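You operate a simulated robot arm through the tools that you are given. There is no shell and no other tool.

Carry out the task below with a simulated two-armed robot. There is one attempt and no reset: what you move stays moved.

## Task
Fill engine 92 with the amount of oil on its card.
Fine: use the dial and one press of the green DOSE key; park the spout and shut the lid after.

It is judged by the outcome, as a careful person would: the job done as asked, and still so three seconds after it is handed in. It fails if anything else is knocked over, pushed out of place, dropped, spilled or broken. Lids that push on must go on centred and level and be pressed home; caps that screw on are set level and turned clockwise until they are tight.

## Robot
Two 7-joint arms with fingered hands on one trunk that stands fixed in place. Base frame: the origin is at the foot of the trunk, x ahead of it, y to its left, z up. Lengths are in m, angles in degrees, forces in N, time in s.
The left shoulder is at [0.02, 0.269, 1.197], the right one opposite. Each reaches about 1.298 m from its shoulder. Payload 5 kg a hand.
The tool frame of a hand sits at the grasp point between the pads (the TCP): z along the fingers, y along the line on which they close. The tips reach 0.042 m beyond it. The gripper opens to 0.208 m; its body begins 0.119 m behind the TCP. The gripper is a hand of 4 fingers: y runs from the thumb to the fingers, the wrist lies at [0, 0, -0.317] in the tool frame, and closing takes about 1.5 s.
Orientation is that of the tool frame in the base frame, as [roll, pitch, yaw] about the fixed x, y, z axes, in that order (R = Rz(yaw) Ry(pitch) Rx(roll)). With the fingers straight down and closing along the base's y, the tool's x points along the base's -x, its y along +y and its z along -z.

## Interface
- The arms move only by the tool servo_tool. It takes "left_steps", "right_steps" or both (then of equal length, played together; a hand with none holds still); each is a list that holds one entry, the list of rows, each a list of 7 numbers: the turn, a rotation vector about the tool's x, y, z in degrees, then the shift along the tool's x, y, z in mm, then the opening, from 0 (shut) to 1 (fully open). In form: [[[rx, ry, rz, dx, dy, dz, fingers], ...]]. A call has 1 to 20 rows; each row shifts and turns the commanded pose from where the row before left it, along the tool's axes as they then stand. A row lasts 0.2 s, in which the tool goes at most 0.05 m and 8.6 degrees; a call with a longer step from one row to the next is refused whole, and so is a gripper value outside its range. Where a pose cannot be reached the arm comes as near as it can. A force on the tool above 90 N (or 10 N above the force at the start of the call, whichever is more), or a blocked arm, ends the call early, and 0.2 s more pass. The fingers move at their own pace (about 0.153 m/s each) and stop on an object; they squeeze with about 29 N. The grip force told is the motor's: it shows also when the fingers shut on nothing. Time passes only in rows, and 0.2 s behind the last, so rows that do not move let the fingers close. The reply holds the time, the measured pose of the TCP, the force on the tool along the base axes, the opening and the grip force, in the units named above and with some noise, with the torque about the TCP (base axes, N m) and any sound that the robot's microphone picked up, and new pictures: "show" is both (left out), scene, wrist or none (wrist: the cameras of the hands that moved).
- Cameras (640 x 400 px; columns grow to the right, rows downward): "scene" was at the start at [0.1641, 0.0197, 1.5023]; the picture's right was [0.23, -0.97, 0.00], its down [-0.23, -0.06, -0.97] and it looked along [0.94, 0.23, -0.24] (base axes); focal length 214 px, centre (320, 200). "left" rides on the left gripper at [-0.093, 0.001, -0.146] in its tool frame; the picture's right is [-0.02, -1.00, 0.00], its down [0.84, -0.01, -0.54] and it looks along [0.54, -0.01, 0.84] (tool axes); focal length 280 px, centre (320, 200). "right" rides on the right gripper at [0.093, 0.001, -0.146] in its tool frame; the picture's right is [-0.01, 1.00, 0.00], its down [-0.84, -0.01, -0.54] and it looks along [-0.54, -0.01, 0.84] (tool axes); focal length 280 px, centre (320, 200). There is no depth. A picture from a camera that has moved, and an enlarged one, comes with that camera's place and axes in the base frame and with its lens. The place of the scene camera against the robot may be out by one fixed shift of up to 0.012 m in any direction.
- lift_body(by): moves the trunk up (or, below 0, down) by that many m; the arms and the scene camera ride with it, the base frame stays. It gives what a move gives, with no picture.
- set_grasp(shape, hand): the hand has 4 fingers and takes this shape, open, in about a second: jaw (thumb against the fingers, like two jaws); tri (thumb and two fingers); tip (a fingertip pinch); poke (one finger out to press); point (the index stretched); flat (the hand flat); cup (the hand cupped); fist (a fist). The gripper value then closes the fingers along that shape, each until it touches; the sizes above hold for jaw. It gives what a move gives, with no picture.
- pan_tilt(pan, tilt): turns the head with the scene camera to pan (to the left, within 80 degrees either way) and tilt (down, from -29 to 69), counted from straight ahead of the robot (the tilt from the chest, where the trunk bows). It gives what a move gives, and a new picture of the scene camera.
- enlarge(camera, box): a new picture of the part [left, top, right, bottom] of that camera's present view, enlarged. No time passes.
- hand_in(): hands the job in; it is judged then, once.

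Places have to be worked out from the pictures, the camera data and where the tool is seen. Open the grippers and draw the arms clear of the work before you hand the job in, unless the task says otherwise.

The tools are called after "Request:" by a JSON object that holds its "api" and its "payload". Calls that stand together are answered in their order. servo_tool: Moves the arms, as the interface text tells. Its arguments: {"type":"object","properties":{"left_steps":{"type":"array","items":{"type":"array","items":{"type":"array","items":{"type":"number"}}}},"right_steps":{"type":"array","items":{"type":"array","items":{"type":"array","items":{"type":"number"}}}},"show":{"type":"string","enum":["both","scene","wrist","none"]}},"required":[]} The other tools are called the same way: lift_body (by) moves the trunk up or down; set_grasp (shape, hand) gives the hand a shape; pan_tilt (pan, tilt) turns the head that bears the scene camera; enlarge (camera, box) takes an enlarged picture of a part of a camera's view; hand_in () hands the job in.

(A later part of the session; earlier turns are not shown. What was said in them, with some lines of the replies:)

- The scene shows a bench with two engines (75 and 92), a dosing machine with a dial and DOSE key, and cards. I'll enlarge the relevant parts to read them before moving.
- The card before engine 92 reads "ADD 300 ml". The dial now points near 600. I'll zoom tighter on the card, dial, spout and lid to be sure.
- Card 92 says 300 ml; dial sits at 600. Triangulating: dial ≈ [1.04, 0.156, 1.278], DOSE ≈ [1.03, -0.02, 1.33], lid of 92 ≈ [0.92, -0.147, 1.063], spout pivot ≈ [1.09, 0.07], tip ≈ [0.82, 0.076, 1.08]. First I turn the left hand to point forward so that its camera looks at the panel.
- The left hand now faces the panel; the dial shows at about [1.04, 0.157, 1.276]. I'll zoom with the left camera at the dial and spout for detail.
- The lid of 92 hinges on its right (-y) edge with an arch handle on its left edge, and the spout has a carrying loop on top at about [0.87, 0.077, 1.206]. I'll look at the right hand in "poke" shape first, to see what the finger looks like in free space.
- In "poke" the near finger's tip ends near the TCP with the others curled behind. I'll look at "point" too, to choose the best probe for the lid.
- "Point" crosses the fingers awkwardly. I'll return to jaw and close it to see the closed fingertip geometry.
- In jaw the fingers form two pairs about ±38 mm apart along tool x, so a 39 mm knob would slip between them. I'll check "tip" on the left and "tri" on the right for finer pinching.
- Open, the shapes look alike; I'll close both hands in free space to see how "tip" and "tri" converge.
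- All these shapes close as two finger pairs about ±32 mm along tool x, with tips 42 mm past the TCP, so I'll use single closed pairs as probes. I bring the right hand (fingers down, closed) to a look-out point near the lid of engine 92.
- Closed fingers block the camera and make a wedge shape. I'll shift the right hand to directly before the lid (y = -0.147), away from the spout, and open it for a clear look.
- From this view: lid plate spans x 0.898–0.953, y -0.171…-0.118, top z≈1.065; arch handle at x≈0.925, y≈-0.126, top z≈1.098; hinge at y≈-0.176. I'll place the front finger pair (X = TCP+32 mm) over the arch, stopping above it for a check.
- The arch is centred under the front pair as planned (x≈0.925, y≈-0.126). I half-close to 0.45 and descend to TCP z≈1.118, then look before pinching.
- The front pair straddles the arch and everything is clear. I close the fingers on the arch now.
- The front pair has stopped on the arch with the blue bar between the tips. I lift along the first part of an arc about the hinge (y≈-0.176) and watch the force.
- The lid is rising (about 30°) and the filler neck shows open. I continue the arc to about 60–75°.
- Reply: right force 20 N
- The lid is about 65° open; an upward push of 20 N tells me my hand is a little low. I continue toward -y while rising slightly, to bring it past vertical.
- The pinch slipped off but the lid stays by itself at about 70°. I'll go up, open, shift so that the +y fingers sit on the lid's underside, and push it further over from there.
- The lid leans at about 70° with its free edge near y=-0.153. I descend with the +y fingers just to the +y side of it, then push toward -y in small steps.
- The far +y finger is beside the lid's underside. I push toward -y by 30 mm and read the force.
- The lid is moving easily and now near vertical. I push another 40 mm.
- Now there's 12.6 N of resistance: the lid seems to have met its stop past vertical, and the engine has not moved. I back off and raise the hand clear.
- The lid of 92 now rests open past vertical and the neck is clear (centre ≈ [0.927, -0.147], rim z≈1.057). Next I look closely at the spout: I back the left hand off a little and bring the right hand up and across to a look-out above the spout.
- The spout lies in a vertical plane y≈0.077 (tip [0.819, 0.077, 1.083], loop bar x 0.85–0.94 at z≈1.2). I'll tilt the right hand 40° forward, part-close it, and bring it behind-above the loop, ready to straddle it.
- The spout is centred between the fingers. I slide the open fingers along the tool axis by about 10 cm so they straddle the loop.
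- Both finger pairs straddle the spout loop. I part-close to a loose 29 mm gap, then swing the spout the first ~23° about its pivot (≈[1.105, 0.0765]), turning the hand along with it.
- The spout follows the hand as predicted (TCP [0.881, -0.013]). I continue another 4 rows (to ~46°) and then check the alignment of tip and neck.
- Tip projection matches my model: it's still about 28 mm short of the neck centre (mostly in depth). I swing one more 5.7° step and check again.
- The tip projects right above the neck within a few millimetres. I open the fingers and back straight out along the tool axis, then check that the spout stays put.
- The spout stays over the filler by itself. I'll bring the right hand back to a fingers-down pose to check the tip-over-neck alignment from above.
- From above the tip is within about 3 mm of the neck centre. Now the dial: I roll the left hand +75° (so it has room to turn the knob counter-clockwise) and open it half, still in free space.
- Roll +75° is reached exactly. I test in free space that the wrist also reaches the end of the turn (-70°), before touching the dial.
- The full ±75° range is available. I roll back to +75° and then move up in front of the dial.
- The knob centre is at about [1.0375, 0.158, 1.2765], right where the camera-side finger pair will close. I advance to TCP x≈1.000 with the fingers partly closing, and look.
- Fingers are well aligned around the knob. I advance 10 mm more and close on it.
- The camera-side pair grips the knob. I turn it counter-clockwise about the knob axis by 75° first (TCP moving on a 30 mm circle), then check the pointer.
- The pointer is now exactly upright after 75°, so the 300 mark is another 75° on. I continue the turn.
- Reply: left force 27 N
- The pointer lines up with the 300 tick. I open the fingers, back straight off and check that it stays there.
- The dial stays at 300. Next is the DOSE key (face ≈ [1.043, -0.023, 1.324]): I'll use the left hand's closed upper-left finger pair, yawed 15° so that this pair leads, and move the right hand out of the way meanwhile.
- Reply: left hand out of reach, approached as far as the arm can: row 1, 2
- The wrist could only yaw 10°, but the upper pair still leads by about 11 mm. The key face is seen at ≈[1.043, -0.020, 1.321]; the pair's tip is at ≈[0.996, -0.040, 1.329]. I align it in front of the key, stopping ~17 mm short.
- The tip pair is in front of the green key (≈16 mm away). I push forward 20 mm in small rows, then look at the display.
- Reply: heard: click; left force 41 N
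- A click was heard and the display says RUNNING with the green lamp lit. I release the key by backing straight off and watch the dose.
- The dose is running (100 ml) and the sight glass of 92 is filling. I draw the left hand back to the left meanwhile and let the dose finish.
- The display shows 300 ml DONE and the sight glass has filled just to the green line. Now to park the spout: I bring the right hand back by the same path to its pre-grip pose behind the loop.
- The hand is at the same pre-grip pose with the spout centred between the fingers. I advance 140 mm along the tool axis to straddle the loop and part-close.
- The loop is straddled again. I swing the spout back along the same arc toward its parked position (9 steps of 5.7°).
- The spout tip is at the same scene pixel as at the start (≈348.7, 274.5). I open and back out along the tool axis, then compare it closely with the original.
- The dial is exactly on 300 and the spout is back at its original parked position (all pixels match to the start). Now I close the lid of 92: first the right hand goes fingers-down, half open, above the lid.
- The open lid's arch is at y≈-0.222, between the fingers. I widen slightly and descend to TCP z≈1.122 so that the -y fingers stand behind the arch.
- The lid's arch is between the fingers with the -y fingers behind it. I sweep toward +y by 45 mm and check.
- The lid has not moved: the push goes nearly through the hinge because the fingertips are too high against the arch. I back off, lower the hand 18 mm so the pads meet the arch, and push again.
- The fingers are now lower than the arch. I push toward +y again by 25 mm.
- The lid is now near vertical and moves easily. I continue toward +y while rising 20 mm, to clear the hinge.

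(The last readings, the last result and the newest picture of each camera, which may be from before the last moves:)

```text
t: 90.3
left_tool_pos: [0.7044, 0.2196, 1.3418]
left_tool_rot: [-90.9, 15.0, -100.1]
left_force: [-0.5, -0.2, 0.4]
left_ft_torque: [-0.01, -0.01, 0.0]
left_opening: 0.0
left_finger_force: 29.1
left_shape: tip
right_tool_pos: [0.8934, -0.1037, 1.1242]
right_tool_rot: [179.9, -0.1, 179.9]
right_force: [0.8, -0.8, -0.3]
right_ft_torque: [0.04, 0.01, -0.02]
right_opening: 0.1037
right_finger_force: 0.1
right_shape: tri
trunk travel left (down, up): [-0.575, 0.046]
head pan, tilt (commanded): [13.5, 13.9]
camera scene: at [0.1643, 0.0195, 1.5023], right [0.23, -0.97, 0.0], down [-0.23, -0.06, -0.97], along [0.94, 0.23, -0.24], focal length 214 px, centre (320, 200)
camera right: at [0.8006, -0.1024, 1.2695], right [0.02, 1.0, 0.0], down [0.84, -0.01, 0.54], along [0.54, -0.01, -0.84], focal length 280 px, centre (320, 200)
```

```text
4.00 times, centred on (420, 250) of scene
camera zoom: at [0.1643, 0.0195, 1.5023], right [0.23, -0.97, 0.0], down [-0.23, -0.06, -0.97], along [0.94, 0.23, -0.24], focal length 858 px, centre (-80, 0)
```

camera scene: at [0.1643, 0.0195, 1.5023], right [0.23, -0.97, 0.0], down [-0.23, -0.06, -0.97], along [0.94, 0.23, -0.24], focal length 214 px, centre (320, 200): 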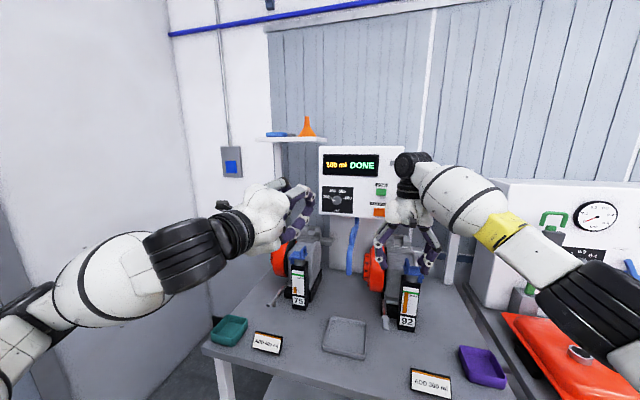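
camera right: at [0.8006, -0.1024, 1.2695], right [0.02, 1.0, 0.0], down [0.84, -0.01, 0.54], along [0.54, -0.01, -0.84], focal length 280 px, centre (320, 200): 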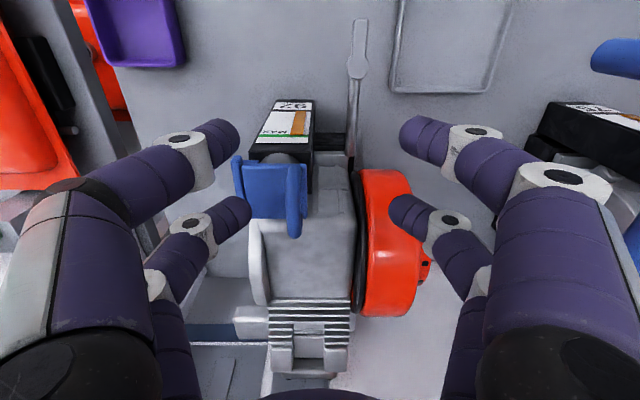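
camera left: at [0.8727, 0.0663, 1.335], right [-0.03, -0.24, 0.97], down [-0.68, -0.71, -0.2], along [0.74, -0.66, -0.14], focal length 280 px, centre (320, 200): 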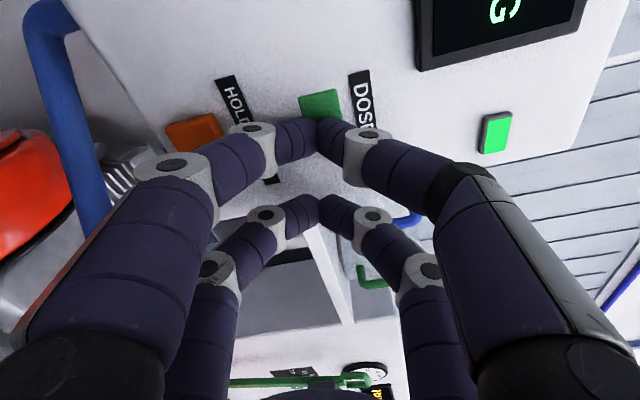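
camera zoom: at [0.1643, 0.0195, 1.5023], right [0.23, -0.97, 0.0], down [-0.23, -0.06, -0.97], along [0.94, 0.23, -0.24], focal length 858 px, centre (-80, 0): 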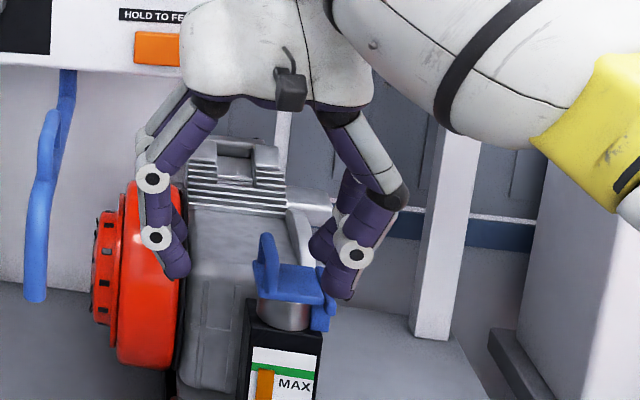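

The lid has fallen shut and looks level. I make sure it is home by pressing lightly on the plate with the -y fingertip (between arch and hinge), in small downward steps.

Request:
{"api": "servo_tool", "payload": {"right_steps": [[[0, 0, 0, 0, 12, 0, 0.5], [0, 0, 0, 0, 0, 6, 0.5], [0, 0, 0, 0, 0, 6, 0.5], [0, 0, 0, 0, 0, 5, 0.5], [0, 0, 0, 0, 0, 4, 0.5], [0, 0, 0, 0, 0, 0, 0.5]]]}}

Request:
{"api": "enlarge", "payload": {"camera": "right", "box": [180, 60, 460, 260]}}

Request:
{"api": "enlarge", "payload": {"camera": "scene", "box": [385, 235, 445, 285]}}

```text
t: 91.7
left_tool_pos: [0.7044, 0.2209, 1.3425]
left_tool_rot: [-90.9, 15.1, -100.1]
left_force: [0.2, -0.2, 1.1]
left_ft_torque: [0.0, -0.01, -0.04]
left_opening: 0.0001
left_finger_force: 29.2
left_shape: tip
right_tool_pos: [0.8945, -0.0917, 1.1011]
right_tool_rot: [180.0, 0.0, 179.9]
right_force: [0.1, 0.8, -0.3]
right_ft_torque: [0.05, -0.02, 0.01]
right_opening: 0.1036
right_finger_force: 0.1
right_shape: tri
trunk travel left (down, up): [-0.575, 0.046]
head pan, tilt (commanded): [13.5, 13.9]
camera scene: at [0.1641, 0.0197, 1.5023], right [0.23, -0.97, 0.0], down [-0.23, -0.06, -0.97], along [0.94, 0.23, -0.24], focal length 214 px, centre (320, 200)
camera right: at [0.8009, -0.09, 1.2466], right [0.02, 1.0, 0.0], down [0.84, -0.01, 0.54], along [0.54, -0.01, -0.84], focal length 280 px, centre (320, 200)
```

scene: 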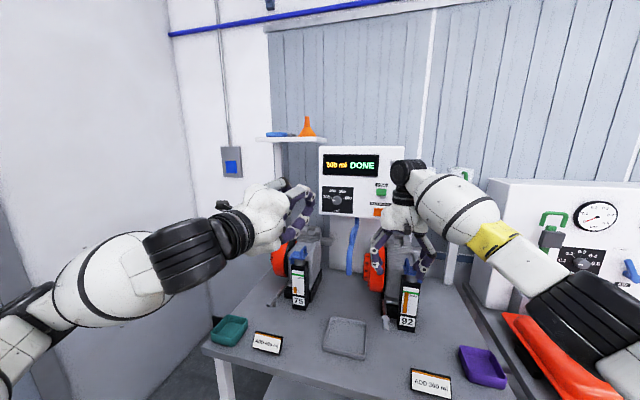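
right: 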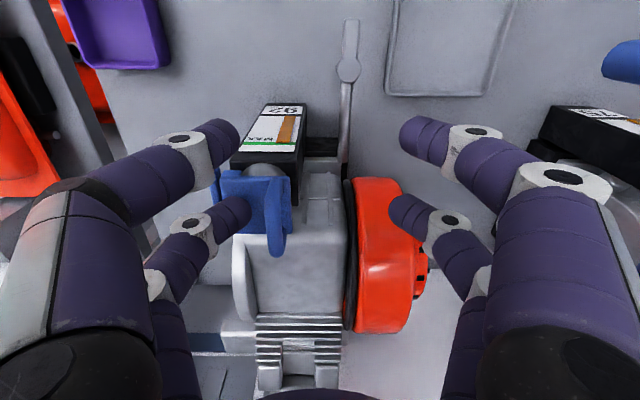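

```text
2.00 times, centred on (320, 160) of right
camera zoom: at [0.8009, -0.09, 1.2466], right [0.02, 1.0, 0.0], down [0.84, -0.01, 0.54], along [0.54, -0.01, -0.84], focal length 561 px, centre (320, 280)
```

zoom: 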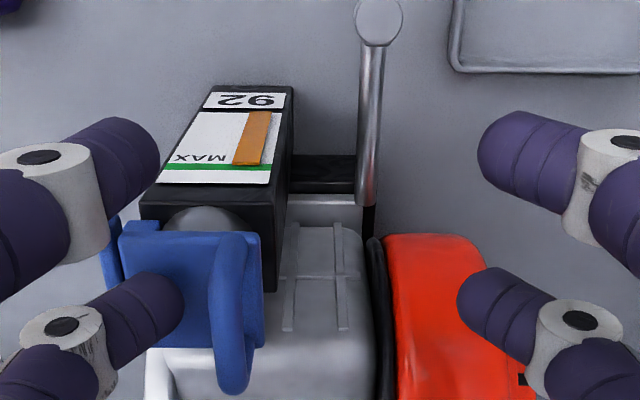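

```text
8.00 times, centred on (415, 260) of scene
camera zoom: at [0.1641, 0.0197, 1.5023], right [0.23, -0.97, 0.0], down [-0.23, -0.06, -0.97], along [0.94, 0.23, -0.24], focal length 1716 px, centre (-440, -280)
```

zoom: 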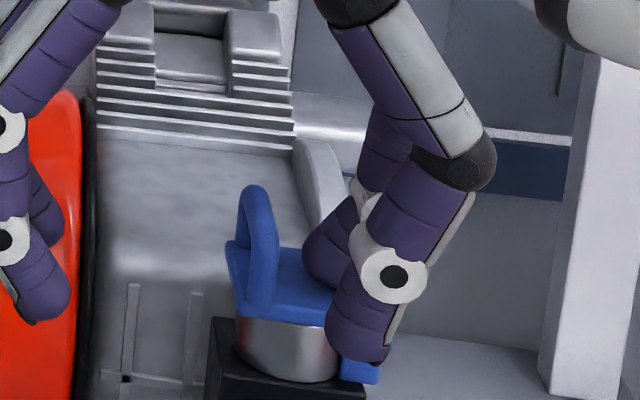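

The lid matches its original closed look exactly. I press a few millimetres further to confirm it is home, watching the force.

Request:
{"api": "servo_tool", "payload": {"right_steps": [[[0, 0, 0, 0, 0, 4, 0.5], [0, 0, 0, 0, 0, 4, 0.5], [0, 0, 0, 0, 0, 0, 0.5]]]}}

Request:
{"api": "enlarge", "payload": {"camera": "scene", "box": [385, 235, 445, 285]}}

```text
t: 92.5
left_tool_pos: [0.7034, 0.2215, 1.3425]
left_tool_rot: [-90.8, 14.9, -100.1]
left_force: [1.2, 0.4, -0.9]
left_ft_torque: [0.01, -0.01, -0.01]
left_opening: 0.0
left_finger_force: 28.9
left_shape: tip
right_tool_pos: [0.8923, -0.0922, 1.0962]
right_tool_rot: [-179.9, 0.2, 179.9]
right_force: [12.6, -1.4, 32.3]
right_ft_torque: [-2.23, -1.34, 0.79]
right_opening: 0.1037
right_finger_force: 0.0
right_shape: tri
trunk travel left (down, up): [-0.575, 0.046]
head pan, tilt (commanded): [13.5, 13.9]
camera scene: at [0.1627, 0.02, 1.5028], right [0.23, -0.97, 0.0], down [-0.23, -0.06, -0.97], along [0.94, 0.23, -0.24], focal length 214 px, centre (320, 200)
camera right: at [0.7995, -0.0903, 1.2418], right [0.02, 1.0, 0.0], down [0.84, -0.01, 0.54], along [0.54, -0.01, -0.84], focal length 280 px, centre (320, 200)
```

scene: 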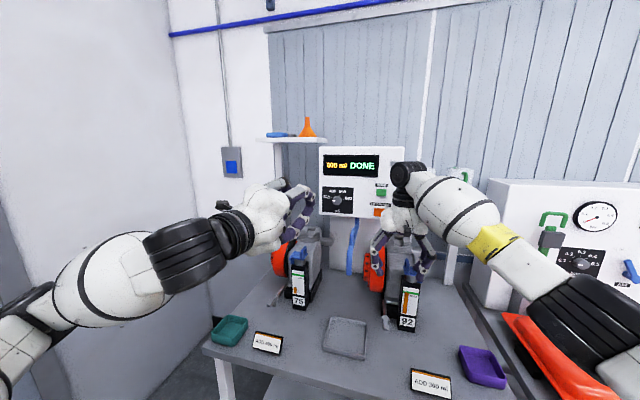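
right: 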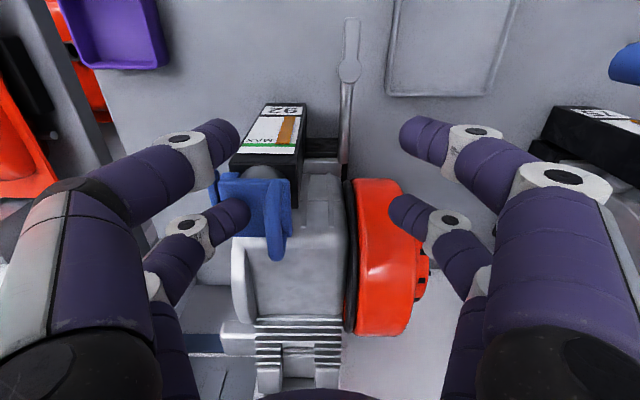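

```text
8.00 times, centred on (415, 260) of scene
camera zoom: at [0.1627, 0.02, 1.5028], right [0.23, -0.97, 0.0], down [-0.23, -0.06, -0.97], along [0.94, 0.23, -0.24], focal length 1716 px, centre (-440, -280)
```

zoom: 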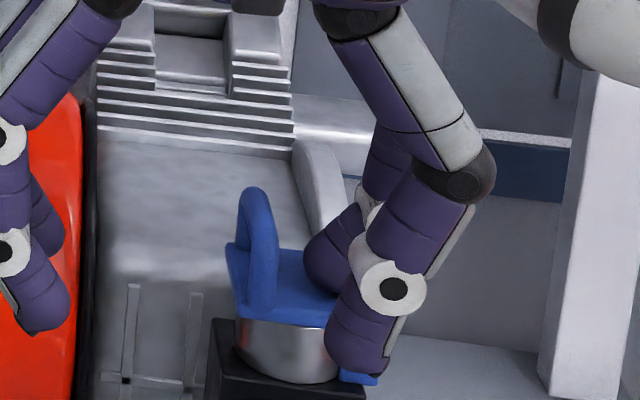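

The lid takes 32 N without moving: it is home. I lift straight up and draw both arms back clear of the work.

Request:
{"api": "servo_tool", "payload": {"right_steps": [[[0, 0, 0, 0, 0, -10, 0.5], [0, 0, 0, 0, 0, -25, 0.5], [0, 0, 0, 0, 0, -45, 0.5], [0, 0, 0, 0, 0, -45, 0.5], [0, 0, 0, 0, 0, -45, 0.5], [0, 0, 0, 30, -30, -10, 0.5], [0, 0, 0, 35, -30, 0, 0.5], [0, 0, 0, 35, -30, 0, 0.5], [0, 0, 0, 35, -30, 0, 0.5], [0, 0, 0, 35, -20, 0, 0.7], [0, 0, 0, 35, -10, 0, 1], [0, 0, 0, 35, 0, 0, 1], [0, 0, 0, 0, 0, 0, 1], [0, 0, 0, 0, 0, 0, 1]]], "left_steps": [[[0, 0, 0, 0, 0, 0, 0], [0, 0, 0, 0, 0, 0, 0], [0, 0, 0, 0, 0, -30, 0], [0, 0, 0, 0, 0, -30, 0], [0, 0, 0, 0, 0, -30, 0], [0, 0, 0, 0, 0, -30, 0.3], [0, 0, 0, 0, 0, -30, 0.6], [0, 0, 0, 0, 0, 0, 1], [0, 0, 0, 0, 0, 0, 1], [0, 0, 0, 0, 0, 0, 1], [0, 0, 0, 0, 0, 0, 1], [0, 0, 0, 0, 0, 0, 1], [0, 0, 0, 0, 0, 0, 1], [0, 0, 0, 0, 0, 0, 1]]]}}

Request:
{"api": "enlarge", "payload": {"camera": "scene", "box": [310, 140, 430, 220]}}

Request:
{"api": "enlarge", "payload": {"camera": "scene", "box": [340, 220, 460, 340]}}

Request:
{"api": "enlarge", "payload": {"camera": "scene", "box": [200, 220, 340, 360]}}

Request:
{"api": "enlarge", "payload": {"camera": "scene", "box": [385, 235, 445, 285]}}

```text
t: 95.5
left_tool_pos: [0.6547, 0.2252, 1.3721]
left_tool_rot: [-91.0, 15.0, -100.0]
left_force: [0.5, -0.2, -0.2]
left_ft_torque: [0.01, 0.0, 0.03]
left_opening: 0.2081
left_finger_force: 0.0
left_shape: tip
left hand out of reach, approached as far as the arm can: row 4, 5, 6, 7
right_tool_pos: [0.6496, -0.2447, 1.2737]
right_tool_rot: [-180.0, 0.1, 179.9]
right_force: [-0.2, 0.3, 0.0]
right_ft_torque: [0.05, 0.04, 0.01]
right_opening: 0.2078
right_finger_force: 0.0
right_shape: tri
right hand out of reach, approached as far as the arm can: row 5
trunk travel left (down, up): [-0.575, 0.046]
head pan, tilt (commanded): [13.5, 13.9]
camera scene: at [0.1642, 0.0195, 1.5023], right [0.23, -0.97, 0.0], down [-0.23, -0.06, -0.97], along [0.94, 0.23, -0.24], focal length 214 px, centre (320, 200)
camera right: at [0.5564, -0.2421, 1.4198], right [0.02, 1.0, 0.0], down [0.84, -0.01, 0.54], along [0.54, -0.01, -0.84], focal length 280 px, centre (320, 200)
camera left: at [0.5273, 0.3397, 1.3987], right [-0.03, -0.24, 0.97], down [-0.67, -0.71, -0.2], along [0.74, -0.66, -0.14], focal length 280 px, centre (320, 200)
```

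scene: 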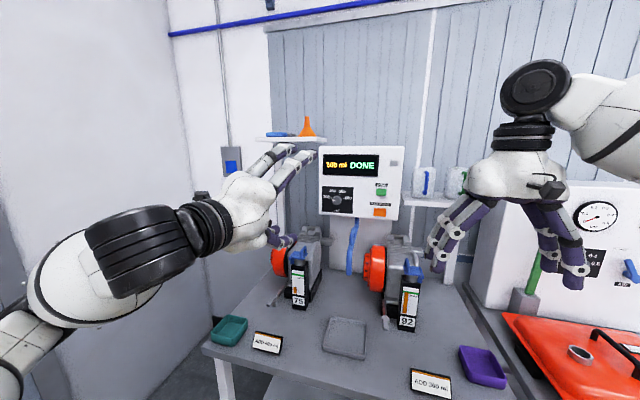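
right: 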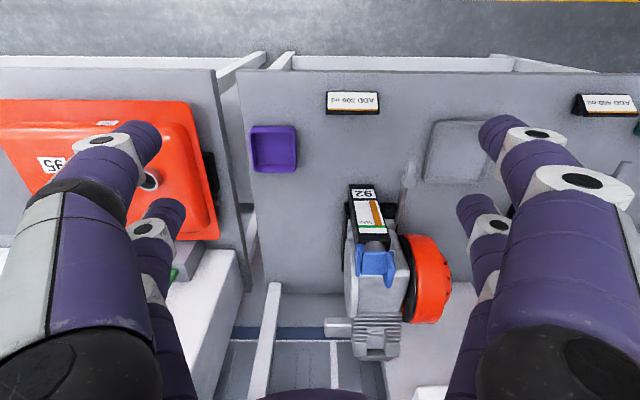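
left: 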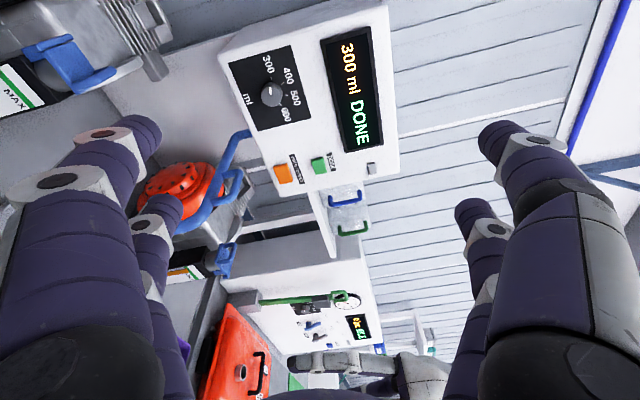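

```text
5.00 times, centred on (370, 180) of scene
camera zoom: at [0.1642, 0.0195, 1.5023], right [0.23, -0.97, 0.0], down [-0.23, -0.06, -0.97], along [0.94, 0.23, -0.24], focal length 1072 px, centre (70, 300)
```

zoom: 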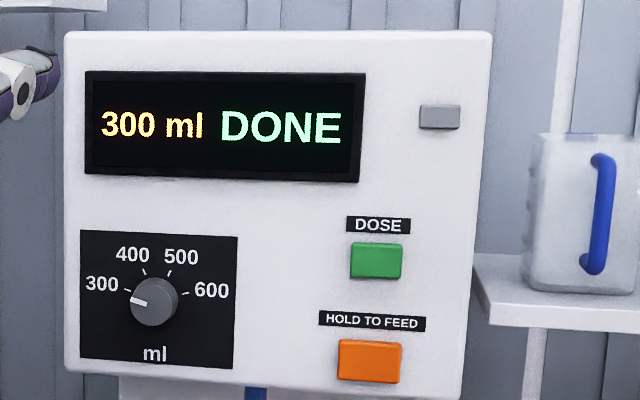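

```text
3.33 times, centred on (400, 280) of scene
camera zoom: at [0.1642, 0.0195, 1.5023], right [0.23, -0.97, 0.0], down [-0.23, -0.06, -0.97], along [0.94, 0.23, -0.24], focal length 715 px, centre (53, -67)
```

zoom: 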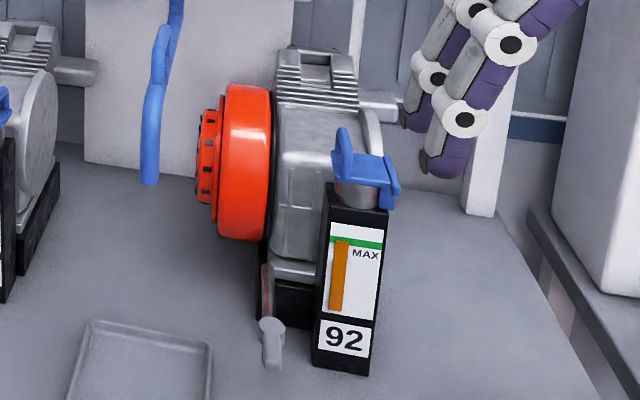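

```text
2.86 times, centred on (270, 290) of scene
camera zoom: at [0.1642, 0.0195, 1.5023], right [0.23, -0.97, 0.0], down [-0.23, -0.06, -0.97], along [0.94, 0.23, -0.24], focal length 613 px, centre (463, -57)
```

zoom: 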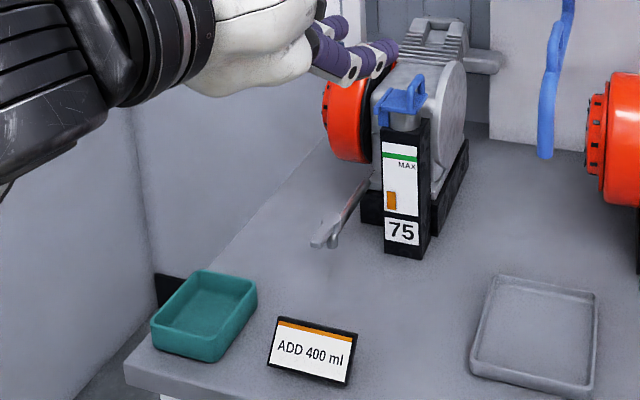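

```text
8.00 times, centred on (415, 260) of scene
camera zoom: at [0.1642, 0.0195, 1.5023], right [0.23, -0.97, 0.0], down [-0.23, -0.06, -0.97], along [0.94, 0.23, -0.24], focal length 1716 px, centre (-440, -280)
```

zoom: 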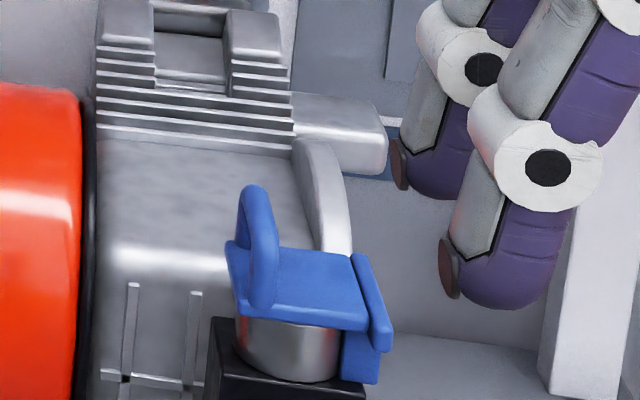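

Everything checks out: display 300 ml DONE, dial on 300, spout parked exactly as at the start, lid of 92 shut and pressed home, and nothing else has moved or spilled. Both hands are open and clear, so I hand in.

Request:
{"api": "hand_in", "payload": {}}

```text
The job is handed in.
```

Engine 92 now has 300 ml of oil, the amount on its card. I set the dial to 300 and pressed the green DOSE key once, and the display ended on "300 ml DONE".

The sight glass on engine 92 now reads just at the green MAX line. The spout is back in its original parked position. The lid of 92 is shut and held firm when I pressed on it.

In the last pictures I saw no drips, and engine 75, the cards and the trays were where they had been. The job is handed in with both hands open and drawn back.
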